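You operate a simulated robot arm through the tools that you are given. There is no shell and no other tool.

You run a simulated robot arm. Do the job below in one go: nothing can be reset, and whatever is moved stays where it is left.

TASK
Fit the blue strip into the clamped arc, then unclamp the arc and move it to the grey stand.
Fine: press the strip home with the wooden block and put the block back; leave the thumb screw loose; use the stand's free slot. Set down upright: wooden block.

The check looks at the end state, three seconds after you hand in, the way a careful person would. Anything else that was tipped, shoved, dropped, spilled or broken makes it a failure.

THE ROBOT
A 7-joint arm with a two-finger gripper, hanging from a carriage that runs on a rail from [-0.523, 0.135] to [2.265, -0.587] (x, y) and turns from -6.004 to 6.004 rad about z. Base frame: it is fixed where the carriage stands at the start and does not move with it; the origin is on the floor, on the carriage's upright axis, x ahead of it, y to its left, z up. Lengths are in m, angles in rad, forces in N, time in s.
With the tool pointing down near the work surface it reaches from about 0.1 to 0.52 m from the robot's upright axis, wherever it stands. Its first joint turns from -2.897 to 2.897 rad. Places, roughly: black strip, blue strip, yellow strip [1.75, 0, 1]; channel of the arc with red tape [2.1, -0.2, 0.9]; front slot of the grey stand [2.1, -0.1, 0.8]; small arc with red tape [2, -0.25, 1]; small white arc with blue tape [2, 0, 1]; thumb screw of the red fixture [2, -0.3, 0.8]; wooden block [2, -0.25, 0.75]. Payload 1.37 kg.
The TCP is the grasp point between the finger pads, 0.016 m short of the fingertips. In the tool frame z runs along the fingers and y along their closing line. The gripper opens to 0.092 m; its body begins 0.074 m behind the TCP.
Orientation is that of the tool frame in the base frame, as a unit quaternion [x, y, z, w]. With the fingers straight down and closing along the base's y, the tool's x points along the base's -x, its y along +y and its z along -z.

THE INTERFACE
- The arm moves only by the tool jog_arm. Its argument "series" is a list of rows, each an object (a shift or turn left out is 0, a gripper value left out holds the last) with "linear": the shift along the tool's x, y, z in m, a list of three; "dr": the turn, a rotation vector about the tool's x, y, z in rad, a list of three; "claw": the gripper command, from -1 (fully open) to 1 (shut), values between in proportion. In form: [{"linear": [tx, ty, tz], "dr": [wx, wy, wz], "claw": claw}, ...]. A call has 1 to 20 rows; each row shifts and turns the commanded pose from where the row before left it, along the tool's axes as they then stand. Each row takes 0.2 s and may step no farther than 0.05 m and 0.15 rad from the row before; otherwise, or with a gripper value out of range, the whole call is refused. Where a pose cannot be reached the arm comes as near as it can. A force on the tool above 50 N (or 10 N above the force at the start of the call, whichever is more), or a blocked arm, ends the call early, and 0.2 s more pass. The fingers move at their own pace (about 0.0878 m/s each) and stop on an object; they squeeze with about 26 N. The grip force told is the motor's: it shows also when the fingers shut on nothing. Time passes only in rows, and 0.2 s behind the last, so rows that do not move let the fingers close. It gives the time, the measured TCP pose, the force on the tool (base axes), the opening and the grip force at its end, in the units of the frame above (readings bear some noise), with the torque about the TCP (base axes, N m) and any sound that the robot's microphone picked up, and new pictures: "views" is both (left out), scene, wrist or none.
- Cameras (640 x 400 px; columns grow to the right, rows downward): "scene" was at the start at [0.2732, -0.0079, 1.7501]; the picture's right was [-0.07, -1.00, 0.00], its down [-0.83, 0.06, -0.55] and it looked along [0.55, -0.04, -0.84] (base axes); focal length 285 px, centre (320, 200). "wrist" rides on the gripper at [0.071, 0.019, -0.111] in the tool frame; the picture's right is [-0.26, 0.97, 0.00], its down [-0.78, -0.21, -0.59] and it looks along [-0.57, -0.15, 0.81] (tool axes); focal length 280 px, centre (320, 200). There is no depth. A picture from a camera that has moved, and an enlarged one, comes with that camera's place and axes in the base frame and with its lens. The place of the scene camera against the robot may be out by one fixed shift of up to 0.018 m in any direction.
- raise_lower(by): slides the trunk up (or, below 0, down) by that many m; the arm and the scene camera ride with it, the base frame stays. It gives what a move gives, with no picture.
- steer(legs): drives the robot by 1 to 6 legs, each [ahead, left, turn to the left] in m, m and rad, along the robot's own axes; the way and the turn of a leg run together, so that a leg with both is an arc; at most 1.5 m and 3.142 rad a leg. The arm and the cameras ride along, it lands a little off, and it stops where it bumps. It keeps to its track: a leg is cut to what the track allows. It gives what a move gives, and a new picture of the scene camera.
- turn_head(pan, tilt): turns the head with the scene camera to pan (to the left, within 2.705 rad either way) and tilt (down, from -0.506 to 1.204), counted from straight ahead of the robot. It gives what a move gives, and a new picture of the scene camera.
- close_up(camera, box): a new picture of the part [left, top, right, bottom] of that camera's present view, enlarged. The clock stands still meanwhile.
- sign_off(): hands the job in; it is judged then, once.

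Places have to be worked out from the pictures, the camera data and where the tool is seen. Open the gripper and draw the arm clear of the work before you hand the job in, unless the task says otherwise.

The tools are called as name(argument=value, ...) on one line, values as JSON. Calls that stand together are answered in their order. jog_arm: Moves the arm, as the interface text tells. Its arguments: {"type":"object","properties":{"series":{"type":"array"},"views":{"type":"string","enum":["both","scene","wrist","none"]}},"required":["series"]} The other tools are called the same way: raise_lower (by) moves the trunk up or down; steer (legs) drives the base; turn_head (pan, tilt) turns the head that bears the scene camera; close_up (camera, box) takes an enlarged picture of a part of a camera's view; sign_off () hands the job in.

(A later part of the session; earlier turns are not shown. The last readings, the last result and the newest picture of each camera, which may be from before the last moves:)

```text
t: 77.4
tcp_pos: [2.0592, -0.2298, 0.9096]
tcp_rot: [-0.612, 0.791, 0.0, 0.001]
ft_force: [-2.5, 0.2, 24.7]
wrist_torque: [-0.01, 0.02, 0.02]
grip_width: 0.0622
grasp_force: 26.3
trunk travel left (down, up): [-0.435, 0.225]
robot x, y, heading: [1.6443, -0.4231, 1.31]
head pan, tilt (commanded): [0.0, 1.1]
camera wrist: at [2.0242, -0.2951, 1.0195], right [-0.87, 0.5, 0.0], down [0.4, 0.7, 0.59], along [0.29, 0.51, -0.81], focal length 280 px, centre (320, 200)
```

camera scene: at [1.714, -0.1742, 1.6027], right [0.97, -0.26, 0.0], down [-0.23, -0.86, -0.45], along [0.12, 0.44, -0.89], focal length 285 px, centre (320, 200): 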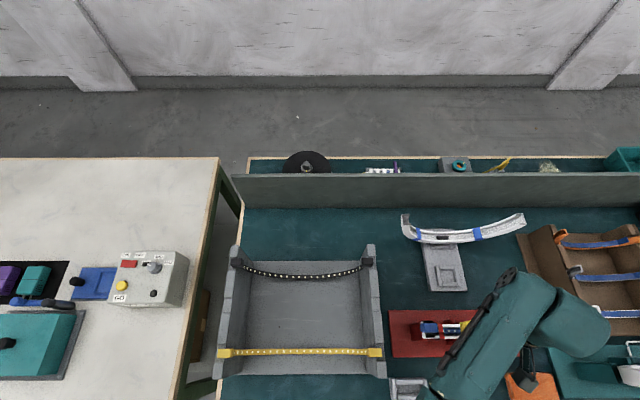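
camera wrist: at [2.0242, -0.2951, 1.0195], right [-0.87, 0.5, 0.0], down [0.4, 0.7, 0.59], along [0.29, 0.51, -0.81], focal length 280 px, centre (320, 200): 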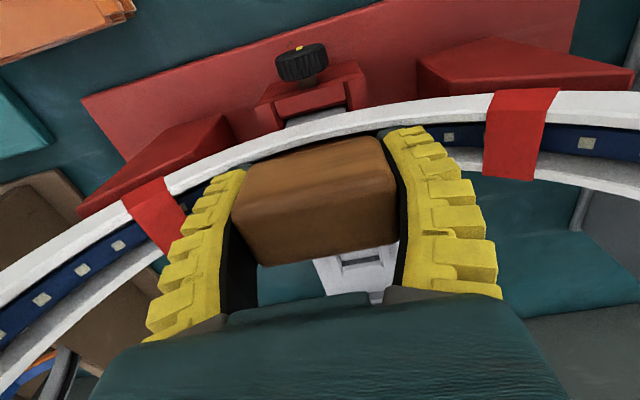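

Force levelled at ~24 N while the block slipped slightly up in the grip. I raise the block out of the channel and inspect the strip.

jog_arm(series=[{"linear": [0, 0, -0.005]}, {"linear": [0, 0, -0.025]}, {"linear": [0, 0, -0.04]}, {"linear": [0, 0, -0.04]}])

close_up(camera="wrist", box=[0, 0, 640, 400])

close_up(camera="wrist", box=[200, 20, 460, 220])

close_up(camera="scene", box=[400, 290, 520, 370])

```text
t: 78.4
tcp_pos: [2.0573, -0.2323, 1.0199]
tcp_rot: [-0.613, 0.79, 0.0, -0.002]
ft_force: [-0.1, -0.3, -1.4]
wrist_torque: [0.01, 0.03, 0.0]
grip_width: 0.0612
grasp_force: 26.1
trunk travel left (down, up): [-0.435, 0.225]
robot x, y, heading: [1.6441, -0.4267, 1.307]
head pan, tilt (commanded): [0.0, 1.1]
camera scene: at [1.714, -0.1742, 1.6026], right [0.97, -0.26, 0.0], down [-0.23, -0.86, -0.45], along [0.12, 0.44, -0.89], focal length 285 px, centre (320, 200)
camera wrist: at [2.023, -0.2963, 1.1289], right [-0.87, 0.5, 0.0], down [0.4, 0.7, 0.59], along [0.29, 0.51, -0.81], focal length 280 px, centre (320, 200)
```

scene: 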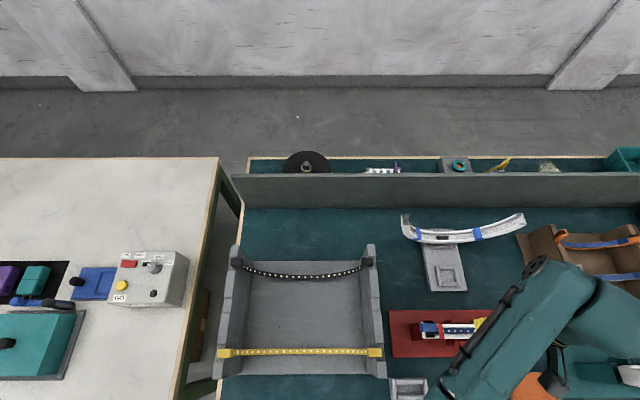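
wrist: 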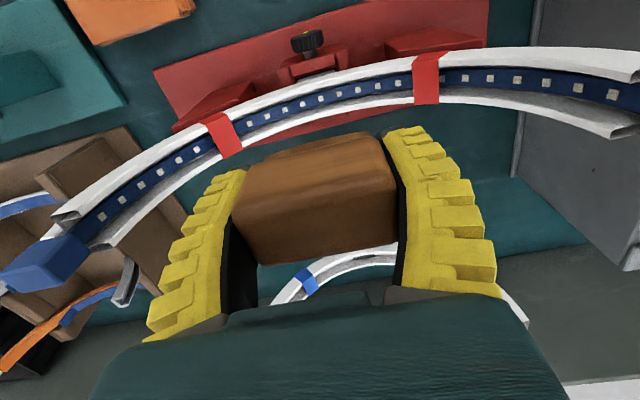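

```text
1.00 times, centred on (320, 200) of wrist (not enlarged: the box is as wide or as high as the picture)
camera zoom: at [2.023, -0.2963, 1.1289], right [-0.87, 0.5, 0.0], down [0.4, 0.7, 0.59], along [0.29, 0.51, -0.81], focal length 280 px, centre (320, 200)
```

zoom: 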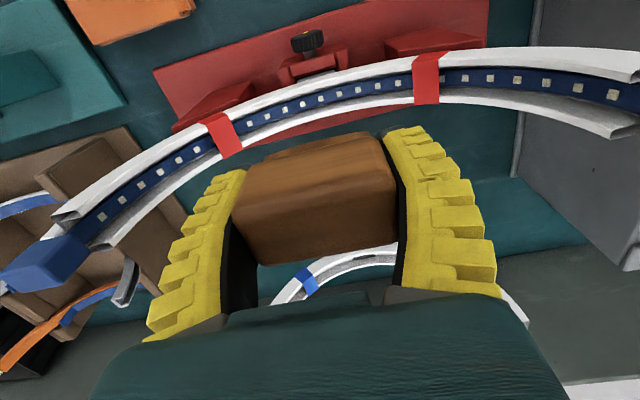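

```text
2.00 times, centred on (330, 120) of wrist
camera zoom: at [2.023, -0.2963, 1.1289], right [-0.87, 0.5, 0.0], down [0.4, 0.7, 0.59], along [0.29, 0.51, -0.81], focal length 561 px, centre (300, 360)
```

zoom: 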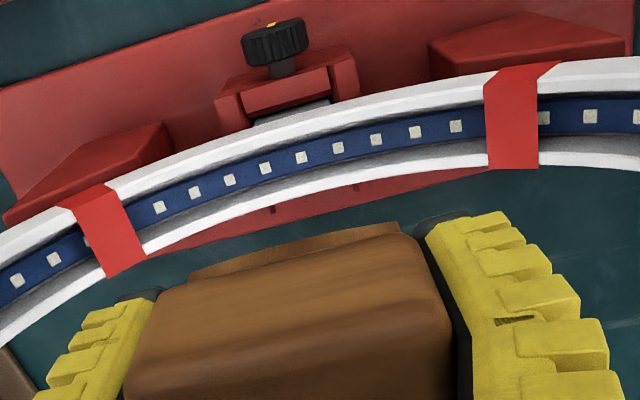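

```text
5.00 times, centred on (460, 330) of scene
camera zoom: at [1.714, -0.1742, 1.6026], right [0.97, -0.26, 0.0], down [-0.23, -0.86, -0.45], along [0.12, 0.44, -0.89], focal length 1425 px, centre (-380, -450)
```

zoom: 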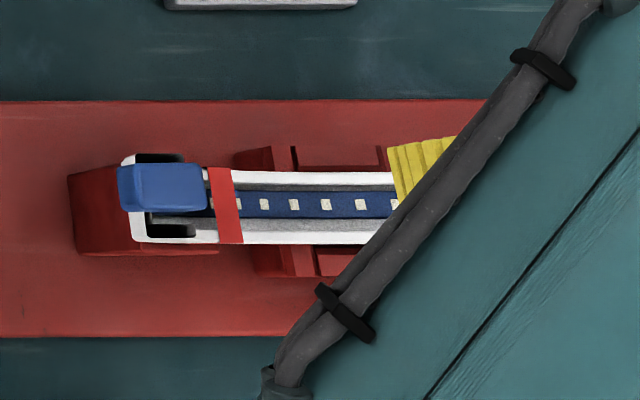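

I want a side view of the end blocks to judge seating. I raise the trunk 0.10 m, back off toward the robot and tilt the wrist camera level, holding the block.

raise_lower(by=0.1)

jog_arm(series=[{"linear": [0.04, 0, 0]}, {"linear": [0.04, 0, 0]}, {"linear": [0.04, 0, 0]}, {"linear": [0, 0.03, 0], "dr": [0, -0.15, 0]}, {"dr": [0, -0.15, 0]}, {"dr": [0, -0.15, 0]}, {"dr": [0, -0.15, 0]}])

close_up(camera="wrist", box=[100, 0, 470, 230])

```text
t: 79.7
tcp_pos: [2.0572, -0.2323, 1.119]
tcp_rot: [-0.612, 0.791, 0.0, 0.0]
ft_force: [-0.5, 0.5, -0.2]
wrist_torque: [0.0, 0.0, -0.01]
grip_width: 0.0612
grasp_force: 26.0
trunk travel left (down, up): [-0.535, 0.125]
robot x, y, heading: [1.646, -0.4256, 1.314]
head pan, tilt (commanded): [0.0, 1.1]
```

```text
t: 81.3
tcp_pos: [1.9973, -0.3408, 1.1196]
tcp_rot: [-0.585, 0.755, 0.181, 0.235]
ft_force: [0.1, 0.8, -0.9]
wrist_torque: [-0.01, 0.01, 0.01]
grip_width: 0.0613
grasp_force: 26.1
trunk travel left (down, up): [-0.535, 0.125]
robot x, y, heading: [1.6395, -0.4247, 1.313]
head pan, tilt (commanded): [0.0, 1.1]
camera scene: at [1.714, -0.1741, 1.7028], right [0.97, -0.26, 0.0], down [-0.23, -0.86, -0.45], along [0.12, 0.44, -0.89], focal length 285 px, centre (320, 200)
camera wrist: at [1.951, -0.4528, 1.169], right [-0.88, 0.45, 0.15], down [0.28, 0.25, 0.93], along [0.38, 0.86, -0.34], focal length 280 px, centre (320, 200)
```

scene: 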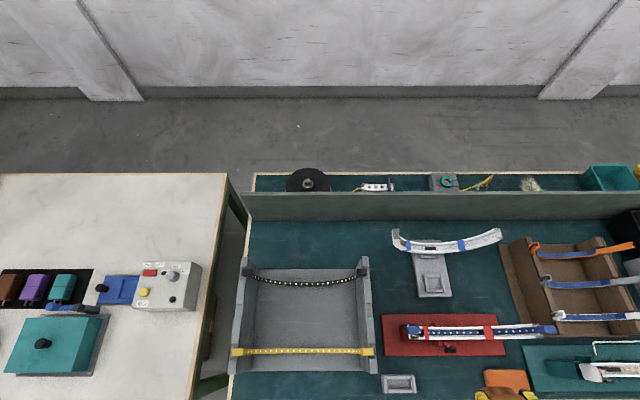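
wrist: 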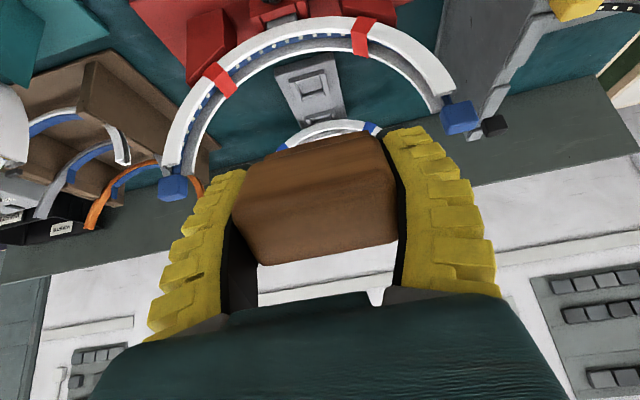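

```text
1.73 times, centred on (285, 115) of wrist
camera zoom: at [1.951, -0.4528, 1.169], right [-0.88, 0.45, 0.15], down [0.28, 0.25, 0.93], along [0.38, 0.86, -0.34], focal length 485 px, centre (380, 347)
```

zoom: 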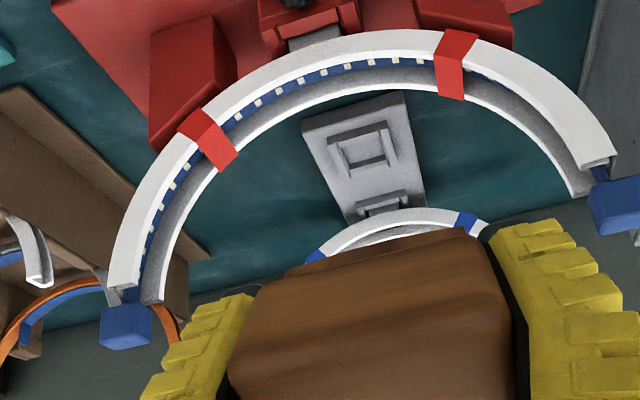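

Very good side view. I enlarge both ends.

close_up(camera="wrist", box=[140, 120, 240, 220])

close_up(camera="wrist", box=[390, 60, 510, 150])

close_up(camera="wrist", box=[220, 0, 400, 100])

close_up(camera="scene", box=[380, 300, 570, 370])

```text
4.00 times, centred on (190, 170) of wrist
camera zoom: at [1.951, -0.4528, 1.169], right [-0.88, 0.45, 0.15], down [0.28, 0.25, 0.93], along [0.38, 0.86, -0.34], focal length 1122 px, centre (840, 320)
```

zoom: 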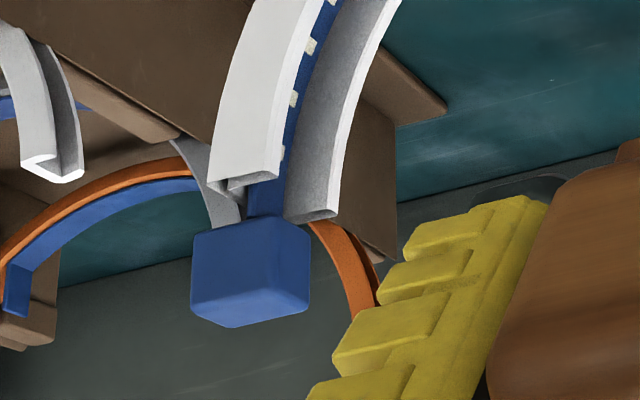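

```text
4.44 times, centred on (450, 105) of wrist
camera zoom: at [1.951, -0.4528, 1.169], right [-0.88, 0.45, 0.15], down [0.28, 0.25, 0.93], along [0.38, 0.86, -0.34], focal length 1246 px, centre (-258, 622)
```

zoom: 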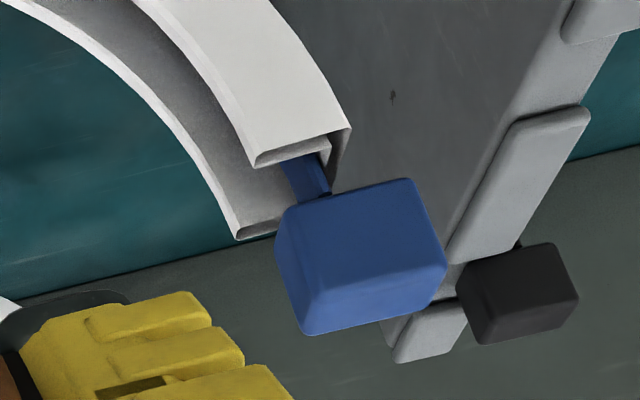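

```text
3.56 times, centred on (310, 50) of wrist
camera zoom: at [1.951, -0.4528, 1.169], right [-0.88, 0.45, 0.15], down [0.28, 0.25, 0.93], along [0.38, 0.86, -0.34], focal length 997 px, centre (356, 733)
```

zoom: 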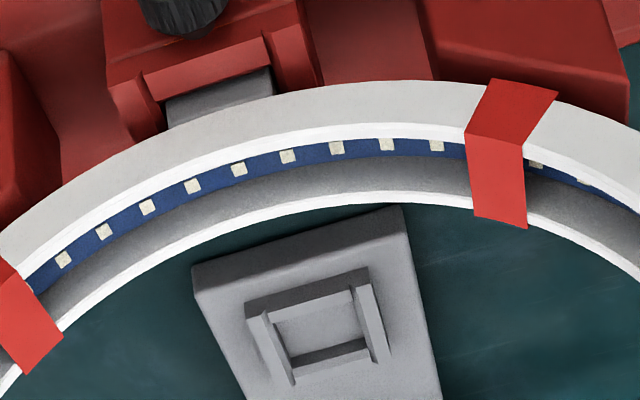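

```text
3.37 times, centred on (475, 335) of scene
camera zoom: at [1.714, -0.1741, 1.7028], right [0.97, -0.26, 0.0], down [-0.23, -0.86, -0.45], along [0.12, 0.44, -0.89], focal length 960 px, centre (-202, -255)
```

zoom: 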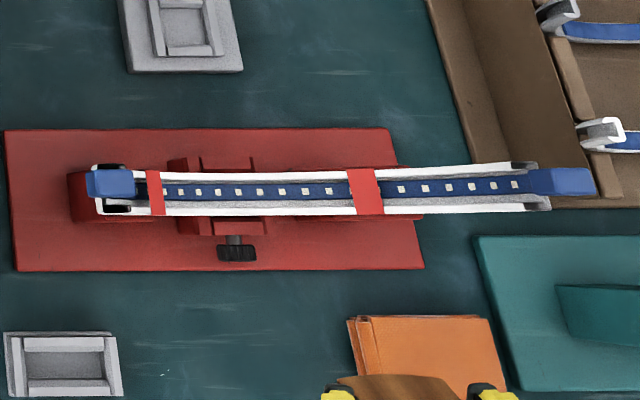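

Both end blocks sit evenly (bottoms z≈1.022, about 10 mm above the arc ends at 1.012), strip top at mid ≈0.876 against wall tops ≈0.886: it lies deep and level in the channel. I will press once more at the middle and compare before/after to make sure it is bottomed out; first I go back above the channel.

jog_arm(series=[{"dr": [0, 0.15, 0]}, {"dr": [0, 0.15, 0]}, {"dr": [0, 0.15, 0]}, {"dr": [0, 0.15, 0]}, {"linear": [-0.03, -0.0075, 0]}, {"linear": [-0.03, -0.0075, 0]}, {"linear": [-0.03, -0.0075, 0]}, {"linear": [-0.03, -0.0075, 0]}, {"linear": [0, 0, 0.045]}, {"linear": [0, 0, 0.045]}])

close_up(camera="wrist", box=[220, 40, 440, 180])

close_up(camera="scene", box=[390, 305, 480, 355])

```text
t: 83.5
tcp_pos: [2.0579, -0.2305, 1.0296]
tcp_rot: [-0.612, 0.791, -0.002, 0.001]
ft_force: [-0.1, 0.3, -0.6]
wrist_torque: [0.01, 0.03, 0.01]
grip_width: 0.0611
grasp_force: 25.8
trunk travel left (down, up): [-0.535, 0.125]
robot x, y, heading: [1.6436, -0.428, 1.312]
head pan, tilt (commanded): [0.0, 1.1]
camera scene: at [1.714, -0.1742, 1.7028], right [0.97, -0.26, 0.0], down [-0.23, -0.86, -0.45], along [0.12, 0.44, -0.89], focal length 285 px, centre (320, 200)
camera wrist: at [2.0231, -0.2946, 1.1387], right [-0.87, 0.5, 0.0], down [0.4, 0.7, 0.59], along [0.29, 0.51, -0.81], focal length 280 px, centre (320, 200)
```

scene: 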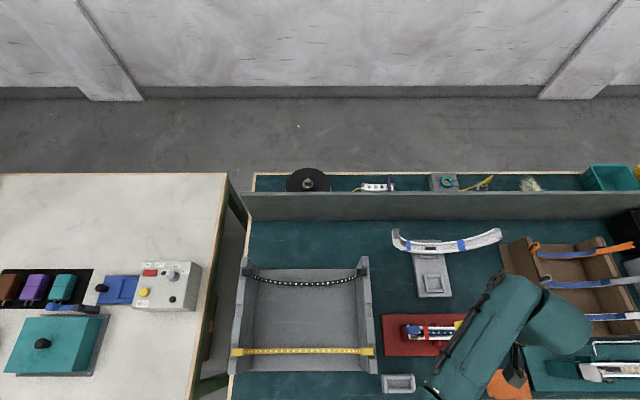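
wrist: 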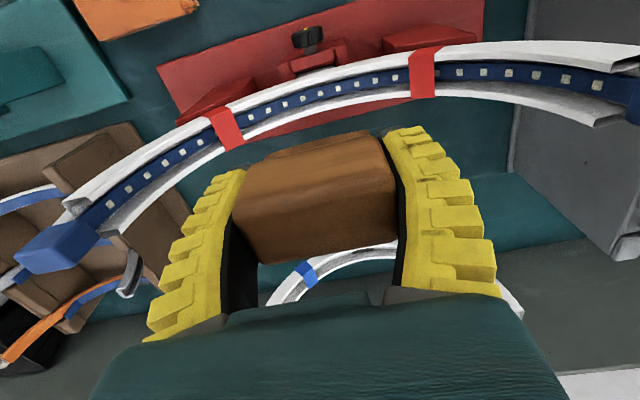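

```text
2.86 times, centred on (330, 110) of wrist
camera zoom: at [2.0231, -0.2946, 1.1387], right [-0.87, 0.5, 0.0], down [0.4, 0.7, 0.59], along [0.29, 0.51, -0.81], focal length 801 px, centre (291, 457)
```

zoom: 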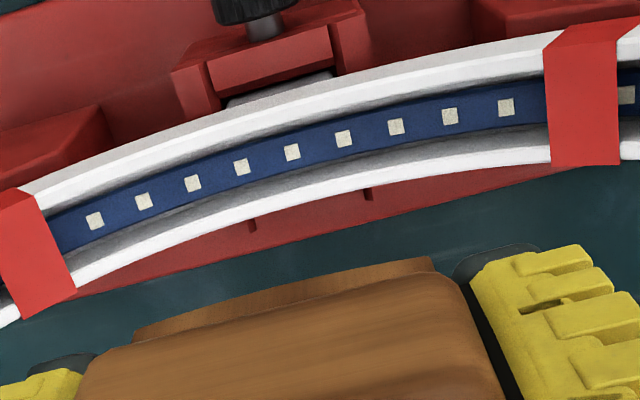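

```text
7.11 times, centred on (435, 330) of scene
camera zoom: at [1.714, -0.1742, 1.7028], right [0.97, -0.26, 0.0], down [-0.23, -0.86, -0.45], along [0.12, 0.44, -0.89], focal length 2027 px, centre (-498, -724)
```

zoom: 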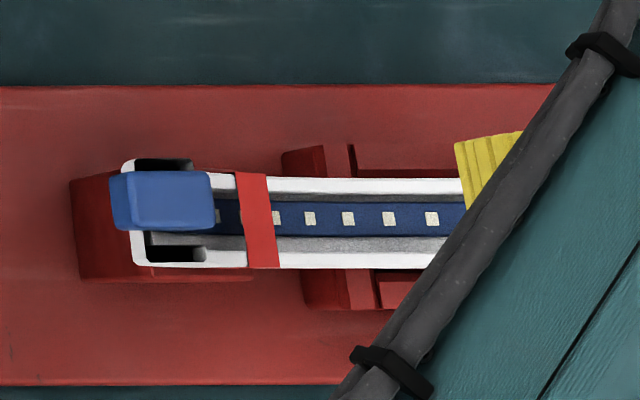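

I take this as the "before" picture and press again at the middle (shift v by -2 mm first), going down quickly to 0.93 and then in small steps.

jog_arm(series=[{"linear": [0.002, 0, 0.035]}, {"linear": [0, 0, 0.035]}, {"linear": [0, 0, 0.03]}, {"linear": [0, 0, 0.008]}, {"linear": [0, 0, 0.004]}], views="none")

jog_arm(series=[{"linear": [0, 0, 0.002]}, {"linear": [0, 0, 0.002]}], views="none")

jog_arm(series=[{"linear": [0, 0, 0.002]}], views="none")

```text
t: 84.7
tcp_pos: [2.0589, -0.2326, 0.9179]
tcp_rot: [-0.612, 0.791, 0.0, 0.001]
ft_force: [0.9, 3.3, 0.6]
wrist_torque: [0.1, -0.03, 0.03]
grip_width: 0.0613
grasp_force: 25.6
trunk travel left (down, up): [-0.535, 0.125]
robot x, y, heading: [1.644, -0.4236, 1.313]
head pan, tilt (commanded): [0.0, 1.1]
```

```text
t: 85.3
tcp_pos: [2.0576, -0.2331, 0.913]
tcp_rot: [-0.612, 0.791, -0.001, 0.0]
ft_force: [0.0, 5.2, 1.6]
wrist_torque: [0.09, -0.02, 0.03]
grip_width: 0.0612
grasp_force: 25.8
trunk travel left (down, up): [-0.535, 0.125]
robot x, y, heading: [1.6422, -0.4249, 1.314]
head pan, tilt (commanded): [0.0, 1.1]
```

```text
t: 85.7
tcp_pos: [2.0563, -0.2324, 0.9111]
tcp_rot: [-0.612, 0.791, -0.001, 0.001]
ft_force: [1.6, 4.1, 0.5]
wrist_torque: [0.1, -0.05, 0.02]
grip_width: 0.0613
grasp_force: 25.8
trunk travel left (down, up): [-0.535, 0.125]
robot x, y, heading: [1.6501, -0.4241, 1.316]
head pan, tilt (commanded): [0.0, 1.1]
```

A 4 N sideways force shows the keel rubbing on the front wall; I shift 1.2 mm to +v and continue down.

jog_arm(series=[{"linear": [-0.0012, 0, 0]}, {"linear": [0, 0, 0.0015]}], views="none")

jog_arm(series=[{"linear": [0, 0, 0.0015]}, {"linear": [0, 0, 0.0015]}], views="none")

```text
t: 86.3
tcp_pos: [2.0585, -0.232, 0.9112]
tcp_rot: [-0.612, 0.791, -0.001, 0.0]
ft_force: [-4.3, 0.5, 15.6]
wrist_torque: [0.02, 0.05, -0.03]
grip_width: 0.0611
grasp_force: 26.2
trunk travel left (down, up): [-0.535, 0.125]
robot x, y, heading: [1.6438, -0.4268, 1.312]
head pan, tilt (commanded): [0.0, 1.1]
```

```text
t: 86.9
tcp_pos: [2.0588, -0.2321, 0.9087]
tcp_rot: [-0.612, 0.791, -0.001, 0.002]
ft_force: [-7.8, -3.1, 29.4]
wrist_torque: [-0.05, -0.34, 0.0]
grip_width: 0.0629
grasp_force: 26.6
trunk travel left (down, up): [-0.535, 0.125]
robot x, y, heading: [1.6439, -0.4227, 1.312]
head pan, tilt (commanded): [0.0, 1.1]
```

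Contact at the same height (0.911), 29 N at 0.909 – no further travel, so the strip is bottomed. I back off straight up and compare.

jog_arm(series=[{"linear": [0, 0, -0.003]}, {"linear": [0, 0, -0.02]}, {"linear": [0, 0, -0.04]}, {"linear": [0, 0, -0.04]}, {"linear": [0, 0, -0.02]}])

close_up(camera="wrist", box=[220, 40, 440, 180])

close_up(camera="scene", box=[390, 305, 480, 355])

```text
t: 88.1
tcp_pos: [2.0562, -0.2346, 1.0288]
tcp_rot: [-0.612, 0.791, 0.0, -0.001]
ft_force: [0.3, 0.3, -0.8]
wrist_torque: [0.01, 0.01, 0.01]
grip_width: 0.0614
grasp_force: 26.5
trunk travel left (down, up): [-0.535, 0.125]
robot x, y, heading: [1.6437, -0.4259, 1.314]
head pan, tilt (commanded): [0.0, 1.1]
camera scene: at [1.714, -0.1742, 1.7027], right [0.97, -0.26, 0.0], down [-0.23, -0.86, -0.45], along [0.12, 0.44, -0.89], focal length 285 px, centre (320, 200)
camera wrist: at [2.0226, -0.2987, 1.1385], right [-0.87, 0.5, 0.0], down [0.4, 0.7, 0.59], along [0.29, 0.51, -0.81], focal length 280 px, centre (320, 200)
```

scene: 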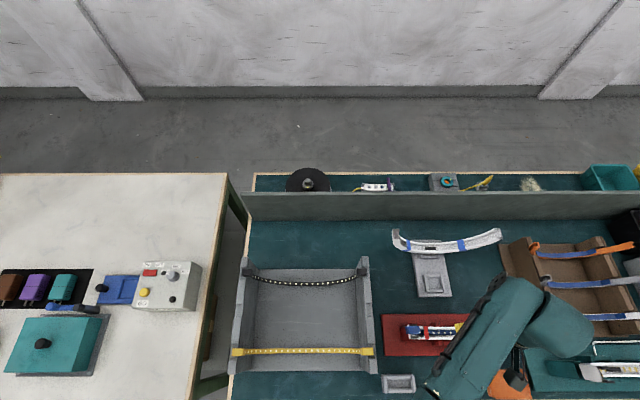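
wrist: 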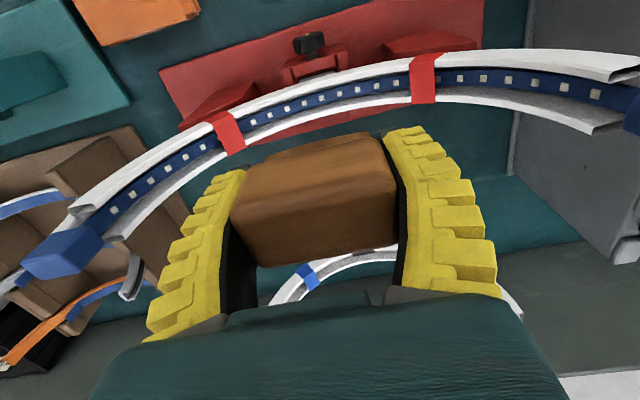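

```text
2.86 times, centred on (330, 110) of wrist
camera zoom: at [2.0226, -0.2987, 1.1385], right [-0.87, 0.5, 0.0], down [0.4, 0.7, 0.59], along [0.29, 0.51, -0.81], focal length 801 px, centre (291, 457)
```

zoom: 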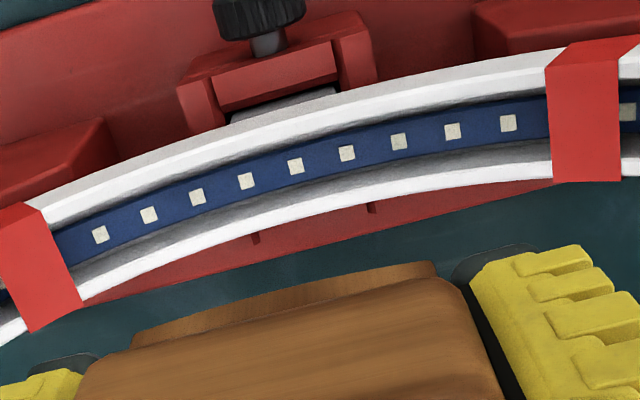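

```text
7.11 times, centred on (435, 330) of scene
camera zoom: at [1.714, -0.1742, 1.7027], right [0.97, -0.26, 0.0], down [-0.23, -0.86, -0.45], along [0.12, 0.44, -0.89], focal length 2027 px, centre (-498, -724)
```

zoom: 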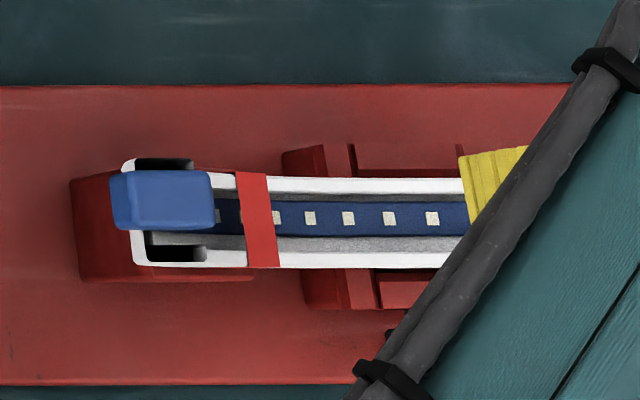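

The before/after pictures are identical, so the strip is home. Now I carry the block back over the tray (pick TCP was u≈1.910, v≈0.1716, z 0.844).

jog_arm(series=[{"linear": [0.039, 0, 0]}, {"linear": [0.039, 0, 0]}, {"linear": [0.039, 0, 0]}, {"linear": [0, 0.0465, 0]}, {"linear": [0, 0.0465, 0]}, {"linear": [0, 0.0465, 0]}], views="none")

jog_arm(series=[{}])

close_up(camera="wrist", box=[200, 20, 460, 220])

close_up(camera="scene", box=[360, 320, 480, 400])

```text
t: 89.5
tcp_pos: [1.8931, -0.3111, 1.0283]
tcp_rot: [-0.611, 0.791, 0.0, 0.0]
ft_force: [0.8, 0.5, -0.3]
wrist_torque: [0.01, 0.07, 0.0]
grip_width: 0.0612
grasp_force: 26.1
trunk travel left (down, up): [-0.535, 0.125]
robot x, y, heading: [1.6449, -0.4255, 1.317]
head pan, tilt (commanded): [0.0, 1.1]
```

```text
t: 89.9
tcp_pos: [1.8934, -0.3113, 1.0288]
tcp_rot: [-0.612, 0.791, 0.0, 0.001]
ft_force: [-0.1, 0.9, -0.3]
wrist_torque: [0.02, 0.01, -0.02]
grip_width: 0.0614
grasp_force: 25.7
trunk travel left (down, up): [-0.535, 0.125]
robot x, y, heading: [1.6481, -0.4262, 1.309]
head pan, tilt (commanded): [0.0, 1.1]
camera scene: at [1.714, -0.1742, 1.7027], right [0.97, -0.26, 0.0], down [-0.23, -0.86, -0.45], along [0.12, 0.44, -0.89], focal length 285 px, centre (320, 200)
camera wrist: at [1.858, -0.3756, 1.1391], right [-0.87, 0.5, 0.0], down [0.4, 0.7, 0.59], along [0.29, 0.51, -0.81], focal length 280 px, centre (320, 200)
```

scene: 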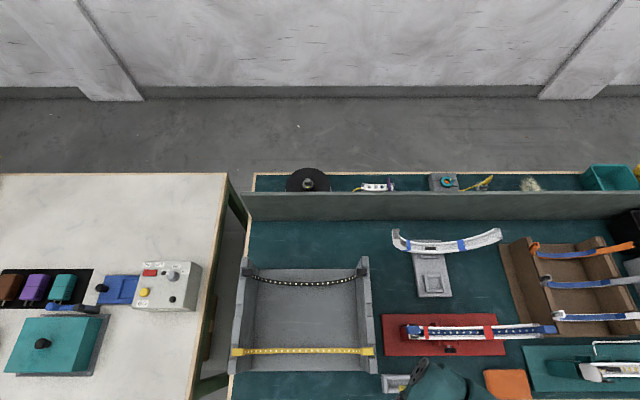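
wrist: 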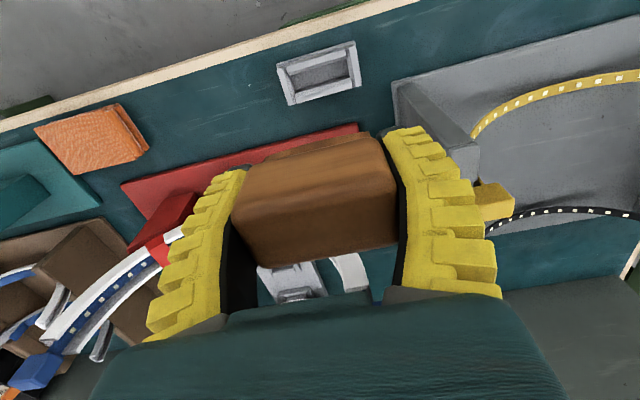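

```text
2.00 times, centred on (330, 120) of wrist
camera zoom: at [1.858, -0.3756, 1.1391], right [-0.87, 0.5, 0.0], down [0.4, 0.7, 0.59], along [0.29, 0.51, -0.81], focal length 561 px, centre (300, 360)
```

zoom: 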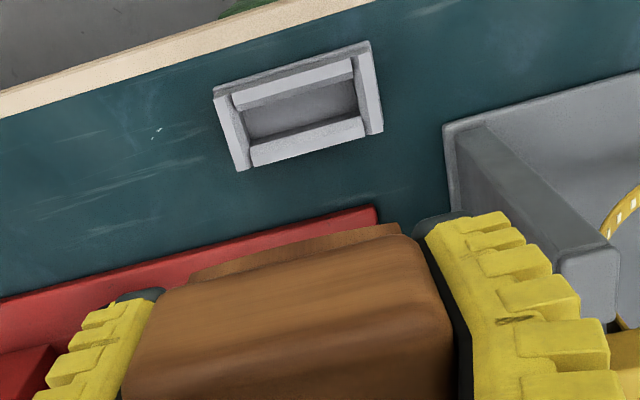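

```text
5.00 times, centred on (420, 360) of scene
camera zoom: at [1.714, -0.1742, 1.7027], right [0.97, -0.26, 0.0], down [-0.23, -0.86, -0.45], along [0.12, 0.44, -0.89], focal length 1425 px, centre (-180, -600)
```

zoom: 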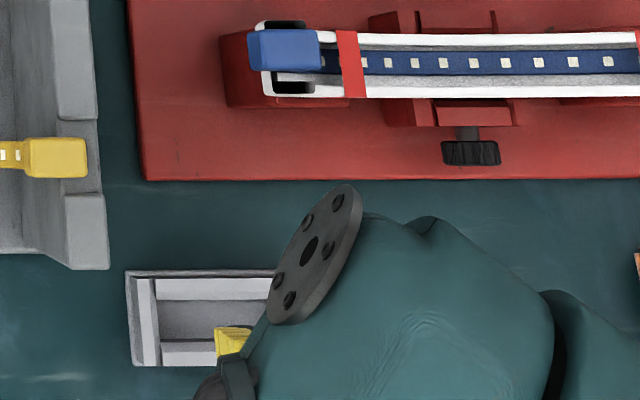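

TCP at u=1.911, v=0.173; I correct by 1.7 mm in v and descend toward the tray, slowing before contact (expected around z≈0.840 because the block slipped up a few mm).

jog_arm(series=[{"linear": [0.0018, 0.0005, 0.03]}, {"linear": [0, 0, 0.04]}, {"linear": [0, 0, 0.04]}, {"linear": [0, 0, 0.035]}], views="wrist")

close_up(camera="wrist", box=[200, 40, 460, 240])

```text
t: 90.9
tcp_pos: [1.8941, -0.3136, 0.8834]
tcp_rot: [-0.612, 0.791, 0.0, 0.001]
ft_force: [-0.5, -0.2, -0.7]
wrist_torque: [-0.02, 0.04, 0.02]
grip_width: 0.0612
grasp_force: 26.1
trunk travel left (down, up): [-0.535, 0.125]
robot x, y, heading: [1.6433, -0.4233, 1.314]
head pan, tilt (commanded): [0.0, 1.1]
camera wrist: at [1.8591, -0.3771, 0.9934], right [-0.87, 0.5, 0.0], down [0.4, 0.7, 0.59], along [0.29, 0.51, -0.81], focal length 280 px, centre (320, 200)
```

wrist: 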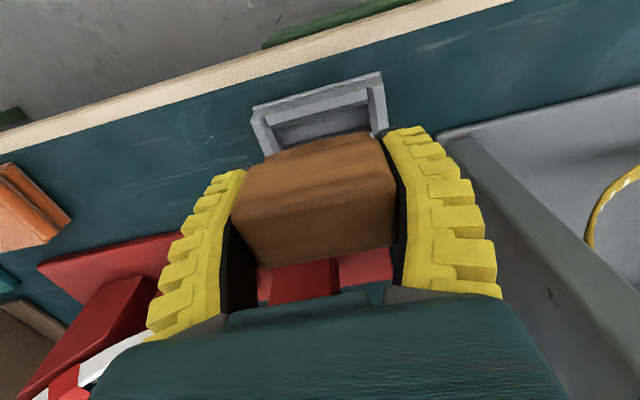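

```text
2.00 times, centred on (330, 140) of wrist
camera zoom: at [1.8591, -0.3771, 0.9934], right [-0.87, 0.5, 0.0], down [0.4, 0.7, 0.59], along [0.29, 0.51, -0.81], focal length 561 px, centre (300, 320)
```

zoom: 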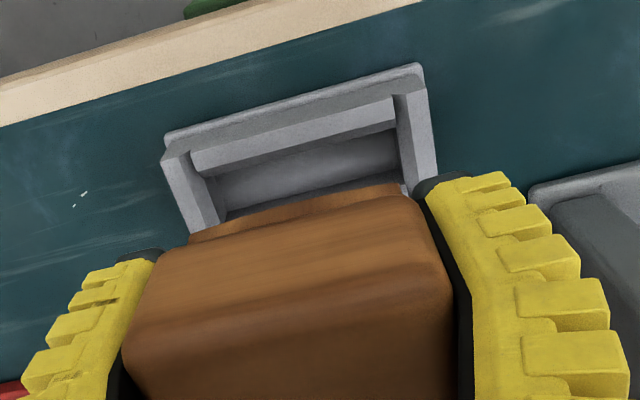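

Aligned over the tray within ~1.5 mm; I shift 1.2 mm to -u and go down to z≈0.852, then in small steps.

jog_arm(series=[{"linear": [0, 0.0012, 0.012]}, {"linear": [0, 0, 0.012]}, {"linear": [0, 0, 0.006]}], views="none")

close_up(camera="wrist", box=[200, 60, 460, 260])

```text
t: 91.7
tcp_pos: [1.8915, -0.3123, 0.8544]
tcp_rot: [-0.612, 0.791, 0.001, 0.0]
ft_force: [0.8, 0.0, -0.6]
wrist_torque: [0.02, -0.02, -0.02]
grip_width: 0.0613
grasp_force: 25.9
trunk travel left (down, up): [-0.535, 0.125]
robot x, y, heading: [1.6456, -0.4267, 1.31]
head pan, tilt (commanded): [0.0, 1.1]
```

```text
2.00 times, centred on (330, 160) of wrist
camera zoom: at [1.8567, -0.3763, 0.9642], right [-0.87, 0.5, 0.0], down [0.4, 0.7, 0.59], along [0.29, 0.51, -0.81], focal length 561 px, centre (300, 280)
```

zoom: 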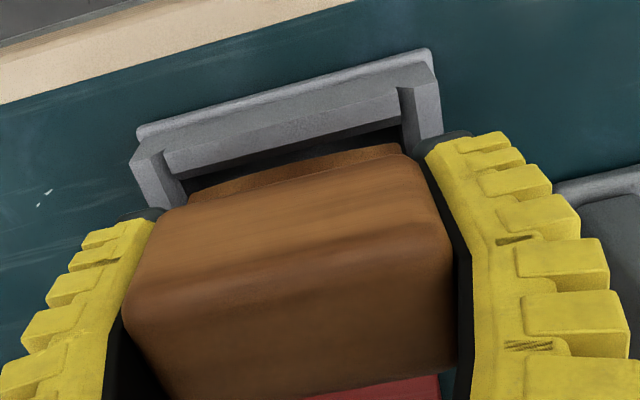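

The keel is in the pocket opening. I lower in 2–3 mm steps to contact.

jog_arm(series=[{"linear": [0, 0, 0.003]}, {"linear": [0, 0, 0.003]}, {"linear": [0, 0, 0.002]}], views="none")

jog_arm(series=[{"linear": [0, 0, 0.002]}, {"linear": [0, 0, 0.002]}], views="none")

jog_arm(series=[{"linear": [0, 0, 0.002]}], views="wrist")

```text
t: 92.5
tcp_pos: [1.8915, -0.3117, 0.8456]
tcp_rot: [-0.612, 0.791, 0.0, 0.0]
ft_force: [0.1, -0.3, -1.0]
wrist_torque: [-0.01, 0.01, -0.01]
grip_width: 0.0612
grasp_force: 25.8
trunk travel left (down, up): [-0.535, 0.125]
robot x, y, heading: [1.641, -0.4231, 1.313]
head pan, tilt (commanded): [0.0, 1.1]
```

```text
t: 93.1
tcp_pos: [1.8915, -0.3118, 0.8419]
tcp_rot: [-0.612, 0.791, 0.0, 0.0]
ft_force: [1.2, -1.1, -1.0]
wrist_torque: [0.02, 0.01, 0.03]
grip_width: 0.0613
grasp_force: 25.6
trunk travel left (down, up): [-0.535, 0.125]
robot x, y, heading: [1.6443, -0.4293, 1.312]
head pan, tilt (commanded): [0.0, 1.1]
```

```text
t: 93.5
tcp_pos: [1.8914, -0.3131, 0.8413]
tcp_rot: [-0.612, 0.791, 0.0, 0.0]
ft_force: [-1.0, 0.5, -0.1]
wrist_torque: [-0.02, -0.01, 0.01]
grip_width: 0.0616
grasp_force: 25.6
trunk travel left (down, up): [-0.535, 0.125]
robot x, y, heading: [1.6475, -0.4273, 1.317]
head pan, tilt (commanded): [0.0, 1.1]
camera wrist: at [1.8562, -0.3765, 0.9504], right [-0.87, 0.5, 0.0], down [0.4, 0.7, 0.59], along [0.29, 0.51, -0.81], focal length 280 px, centre (320, 200)
```

wrist: 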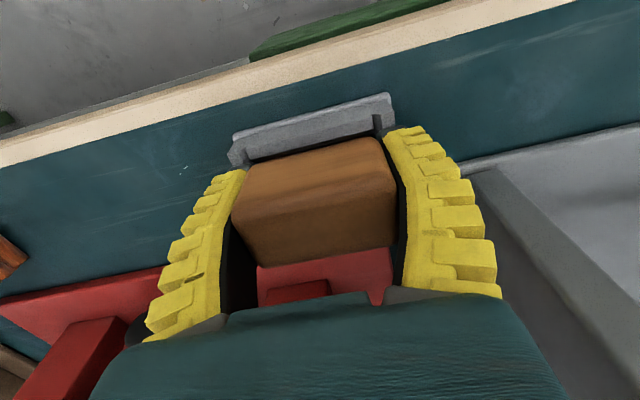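

No contact yet at 0.841. Continue gently.

jog_arm(series=[{"linear": [0, 0, 0.0015]}, {}], views="none")

jog_arm(series=[{"linear": [0, 0, 0.0015]}, {}], views="none")

jog_arm(series=[{"linear": [0, 0, 0.0015]}, {}], views="none")

```text
t: 94.1
tcp_pos: [1.8911, -0.3129, 0.8401]
tcp_rot: [-0.612, 0.791, 0.0, 0.0]
ft_force: [-4.0, -1.4, 11.0]
wrist_torque: [0.0, 0.15, 0.0]
grip_width: 0.0608
grasp_force: 26.2
trunk travel left (down, up): [-0.535, 0.125]
robot x, y, heading: [1.6449, -0.4242, 1.309]
head pan, tilt (commanded): [0.0, 1.1]
```

```text
t: 94.9
tcp_pos: [1.8898, -0.3121, 0.8389]
tcp_rot: [-0.613, 0.79, -0.001, 0.0]
ft_force: [-11.7, -5.6, 29.6]
wrist_torque: [-0.03, 0.44, 0.06]
grip_width: 0.0619
grasp_force: 25.7
trunk travel left (down, up): [-0.535, 0.125]
robot x, y, heading: [1.6428, -0.4275, 1.311]
head pan, tilt (commanded): [0.0, 1.1]
stopped in row 2: the force on the tool passed its limit at 51 N (the readings are from after the stop); the commanded pose is now the measured one
```

```text
t: 95.3
tcp_pos: [1.8917, -0.3115, 0.8399]
tcp_rot: [-0.612, 0.791, -0.001, 0.0]
ft_force: [-9.8, -4.3, 24.5]
wrist_torque: [0.05, 0.52, 0.3]
grip_width: 0.0618
grasp_force: 26.2
trunk travel left (down, up): [-0.535, 0.125]
robot x, y, heading: [1.6405, -0.426, 1.315]
head pan, tilt (commanded): [0.0, 1.1]
stopped in row 2: the force on the tool passed its limit at 52 N (the readings are from after the stop); the commanded pose is now the measured one
```

Block is on the tray floor (contact at z≈0.840). I relieve the load by 1 mm and open the gripper.

jog_arm(series=[{"linear": [0, 0, -0.001]}, {"claw": 0.0}, {"claw": -0.6}, {"claw": -1}, {"claw": -1}], views="wrist")

close_up(camera="wrist", box=[200, 60, 460, 260])

```text
t: 96.5
tcp_pos: [1.8931, -0.3115, 0.8397]
tcp_rot: [-0.612, 0.79, -0.002, 0.001]
ft_force: [-0.3, 0.0, -0.7]
wrist_torque: [0.04, 0.01, 0.01]
grip_width: 0.0919
grasp_force: 0.0
trunk travel left (down, up): [-0.535, 0.125]
robot x, y, heading: [1.6444, -0.4232, 1.308]
head pan, tilt (commanded): [0.0, 1.1]
camera wrist: at [1.8584, -0.3757, 0.95], right [-0.87, 0.5, 0.0], down [0.4, 0.7, 0.59], along [0.29, 0.51, -0.81], focal length 280 px, centre (320, 200)
```

wrist: 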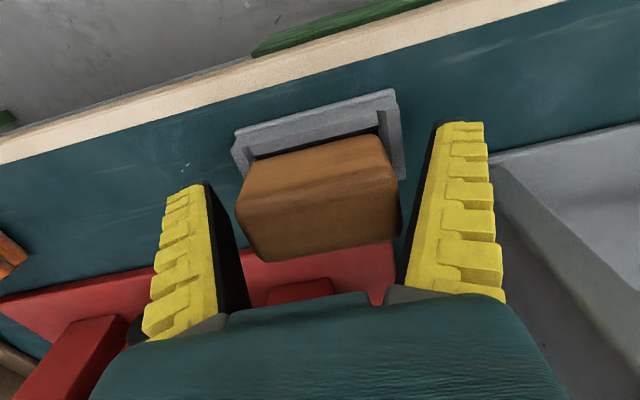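

```text
2.00 times, centred on (330, 160) of wrist
camera zoom: at [1.8584, -0.3757, 0.95], right [-0.87, 0.5, 0.0], down [0.4, 0.7, 0.59], along [0.29, 0.51, -0.81], focal length 561 px, centre (300, 280)
```

zoom: 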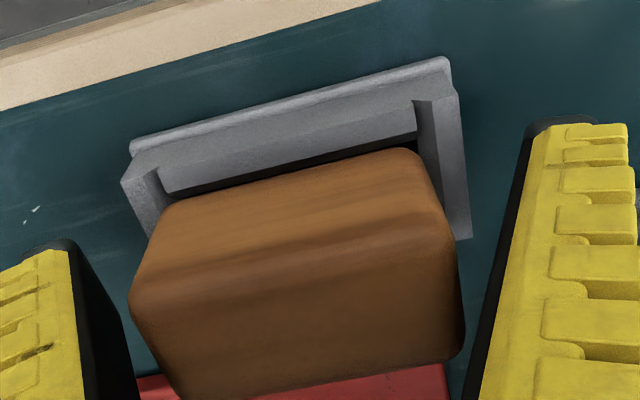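

The block stands in its tray again. I raise the gripper straight up and check from above.

jog_arm(series=[{"linear": [0, 0, -0.02]}, {"linear": [0, 0, -0.04]}, {"linear": [0, 0, -0.04]}, {"linear": [0, 0, -0.04]}, {"linear": [0, 0, -0.04]}])

close_up(camera="wrist", box=[180, 0, 400, 140])

close_up(camera="scene", box=[370, 300, 510, 400])

```text
t: 97.7
tcp_pos: [1.8927, -0.3118, 1.02]
tcp_rot: [-0.612, 0.791, -0.002, 0.001]
ft_force: [0.2, -0.9, 0.2]
wrist_torque: [0.02, -0.01, 0.0]
grip_width: 0.0919
grasp_force: 0.1
trunk travel left (down, up): [-0.535, 0.125]
robot x, y, heading: [1.6429, -0.4211, 1.313]
head pan, tilt (commanded): [0.0, 1.1]
camera scene: at [1.7137, -0.1741, 1.7027], right [0.97, -0.26, 0.0], down [-0.23, -0.86, -0.45], along [0.12, 0.44, -0.89], focal length 285 px, centre (320, 200)
camera wrist: at [1.8568, -0.3763, 1.1301], right [-0.87, 0.5, 0.0], down [0.4, 0.7, 0.59], along [0.29, 0.51, -0.81], focal length 280 px, centre (320, 200)
```

scene: 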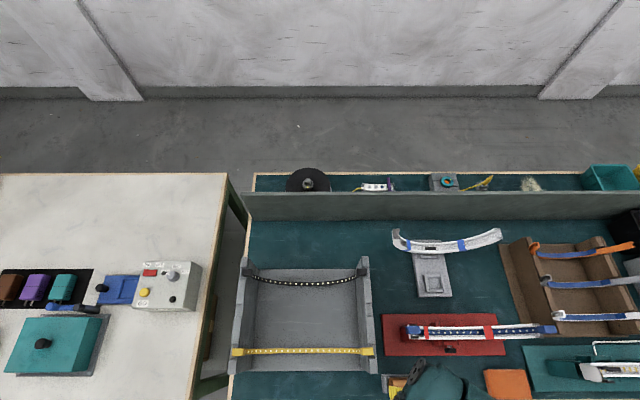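
wrist: 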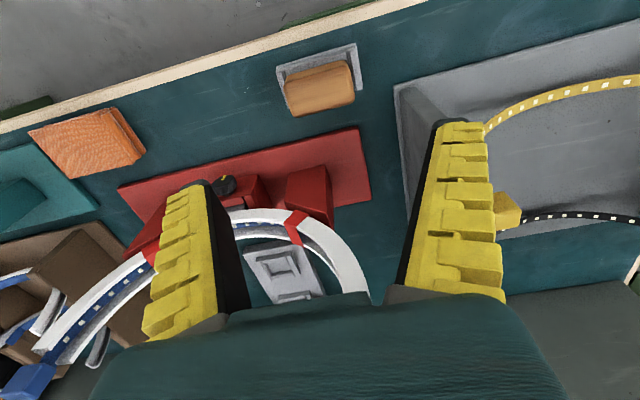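

```text
2.86 times, centred on (290, 70) of wrist
camera zoom: at [1.8568, -0.3763, 1.1301], right [-0.87, 0.5, 0.0], down [0.4, 0.7, 0.59], along [0.29, 0.51, -0.81], focal length 801 px, centre (406, 571)
```

zoom: 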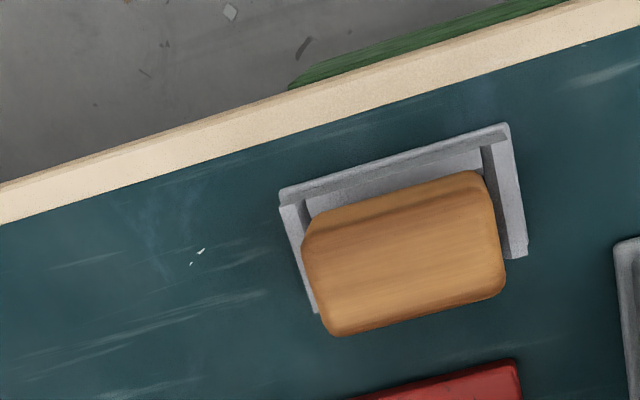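

```text
4.00 times, centred on (440, 350) of scene
camera zoom: at [1.7137, -0.1741, 1.7027], right [0.97, -0.26, 0.0], down [-0.23, -0.86, -0.45], along [0.12, 0.44, -0.89], focal length 1140 px, centre (-160, -400)
```

zoom: 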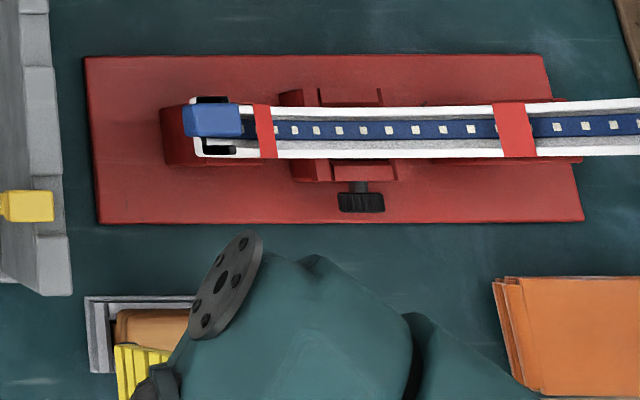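

The block is back upright. Next the thumb screw: knob centre about u=2.050, v=0.2475, z=0.846, diameter ≈31 mm, thickness v 0.241–0.254, its yellow mark pointing down. I drive +0.15 m along u so the tool hangs in front of it.

steer(legs=[[0, -0.15, 0]])

jog_arm(series=[{}], views="wrist")

close_up(camera="wrist", box=[230, 40, 430, 180])

close_up(camera="scene", box=[320, 280, 500, 400])

```text
t: 99.1
tcp_pos: [2.0357, -0.3494, 1.0202]
tcp_rot: [-0.612, 0.791, -0.001, 0.001]
ft_force: [-0.5, -0.3, 0.2]
wrist_torque: [0.03, 0.0, -0.03]
grip_width: 0.0921
grasp_force: 0.0
trunk travel left (down, up): [-0.535, 0.125]
robot x, y, heading: [1.7884, -0.461, 1.314]
head pan, tilt (commanded): [0.0, 1.1]
camera scene: at [1.8579, -0.2115, 1.7027], right [0.97, -0.26, 0.0], down [-0.23, -0.86, -0.45], along [0.12, 0.44, -0.89], focal length 285 px, centre (320, 200)
```

scene: 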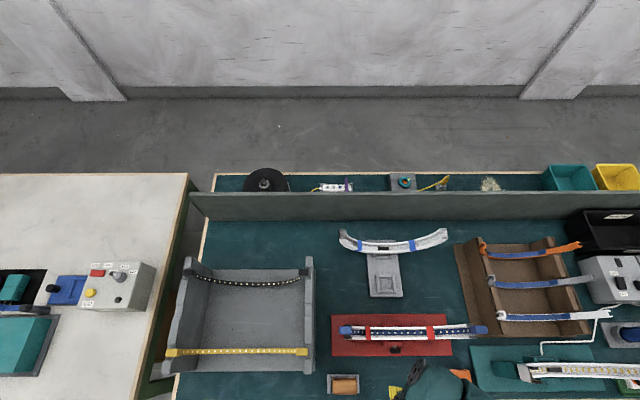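

```text
t: 99.5
tcp_pos: [2.0369, -0.3495, 1.0209]
tcp_rot: [-0.612, 0.791, -0.002, 0.001]
ft_force: [1.4, -0.1, 0.4]
wrist_torque: [0.02, 0.0, -0.01]
grip_width: 0.0922
grasp_force: 0.0
trunk travel left (down, up): [-0.535, 0.125]
robot x, y, heading: [1.7851, -0.4617, 1.312]
head pan, tilt (commanded): [0.0, 1.1]
camera wrist: at [2.0011, -0.4137, 1.1297], right [-0.87, 0.5, 0.0], down [0.4, 0.7, 0.59], along [0.29, 0.51, -0.81], focal length 280 px, centre (320, 200)
```

wrist: 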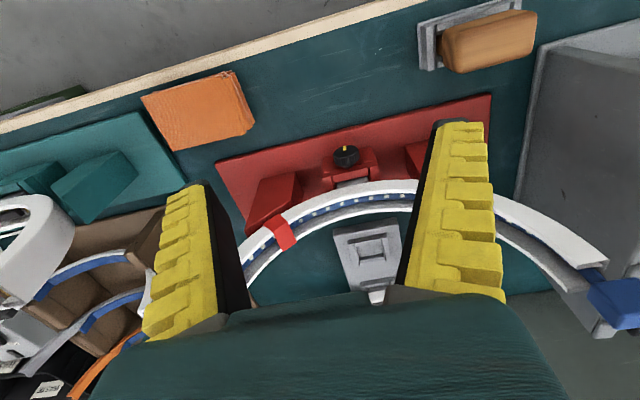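

```text
2.86 times, centred on (330, 110) of wrist
camera zoom: at [2.0011, -0.4137, 1.1297], right [-0.87, 0.5, 0.0], down [0.4, 0.7, 0.59], along [0.29, 0.51, -0.81], focal length 801 px, centre (291, 457)
```

zoom: 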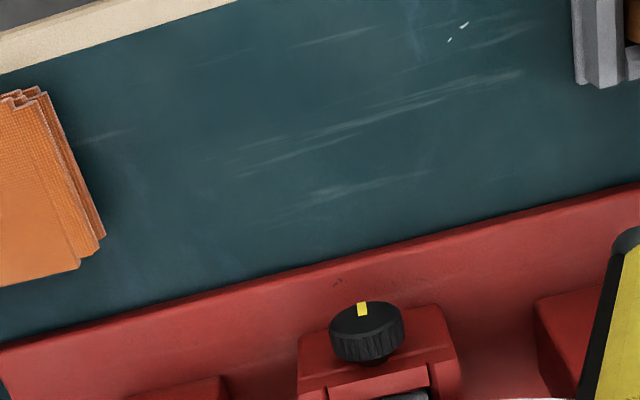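

```text
3.33 times, centred on (410, 340) of scene
camera zoom: at [1.8579, -0.2115, 1.7027], right [0.97, -0.26, 0.0], down [-0.23, -0.86, -0.45], along [0.12, 0.44, -0.89], focal length 950 px, centre (20, -267)
```

zoom: 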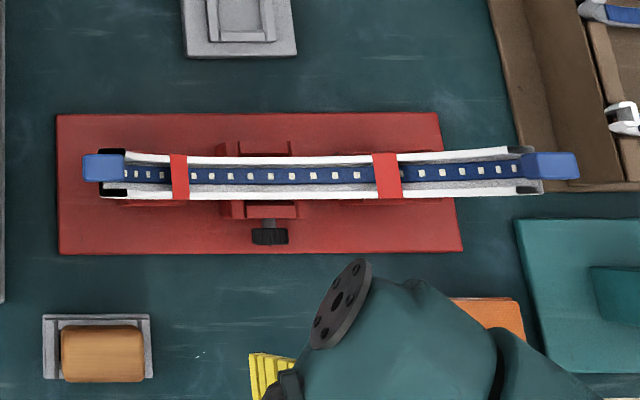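

Refined knob centre: u=2.049, z=0.851, diameter ≈29 mm, front face v≈0.241. I will grip it from above-front with the tool leaned (hand toward the robot by 15° and 0.6 rad toward +u) so I can turn it counter-clockwise by swinging; first I set that orientation here in free space with a half-open gripper.

jog_arm(series=[{"dr": [0, -0.13, 0], "claw": -0.1}, {"dr": [0, -0.13, 0]}, {"dr": [-0.145, 0, 0.0386]}, {"dr": [-0.145, 0, 0.0386]}, {"dr": [-0.145, 0, 0.0386]}, {"dr": [-0.145, 0, 0.0386]}])

```text
t: 100.9
tcp_pos: [2.0355, -0.3493, 1.0199]
tcp_rot: [-0.55, 0.773, 0.307, -0.08]
ft_force: [-0.2, -0.5, 0.1]
wrist_torque: [0.0, -0.04, -0.01]
grip_width: 0.0533
grasp_force: 2.4
trunk travel left (down, up): [-0.535, 0.125]
robot x, y, heading: [1.7872, -0.4602, 1.31]
head pan, tilt (commanded): [0.0, 1.1]
camera scene: at [1.8579, -0.2115, 1.7027], right [0.97, -0.26, 0.0], down [-0.23, -0.86, -0.45], along [0.12, 0.44, -0.89], focal length 285 px, centre (320, 200)
camera wrist: at [2.0465, -0.4522, 1.1036], right [-0.67, 0.43, 0.6], down [0.74, 0.43, 0.52], along [-0.03, 0.79, -0.61], focal length 280 px, centre (320, 200)
```

scene: 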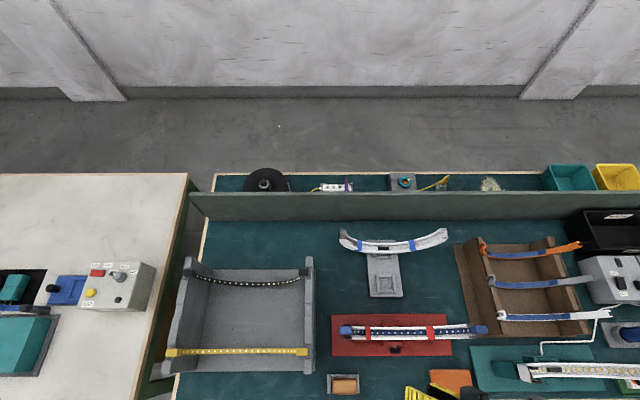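
wrist: 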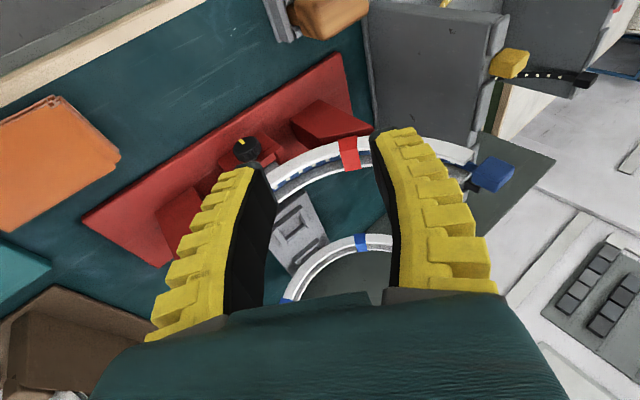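

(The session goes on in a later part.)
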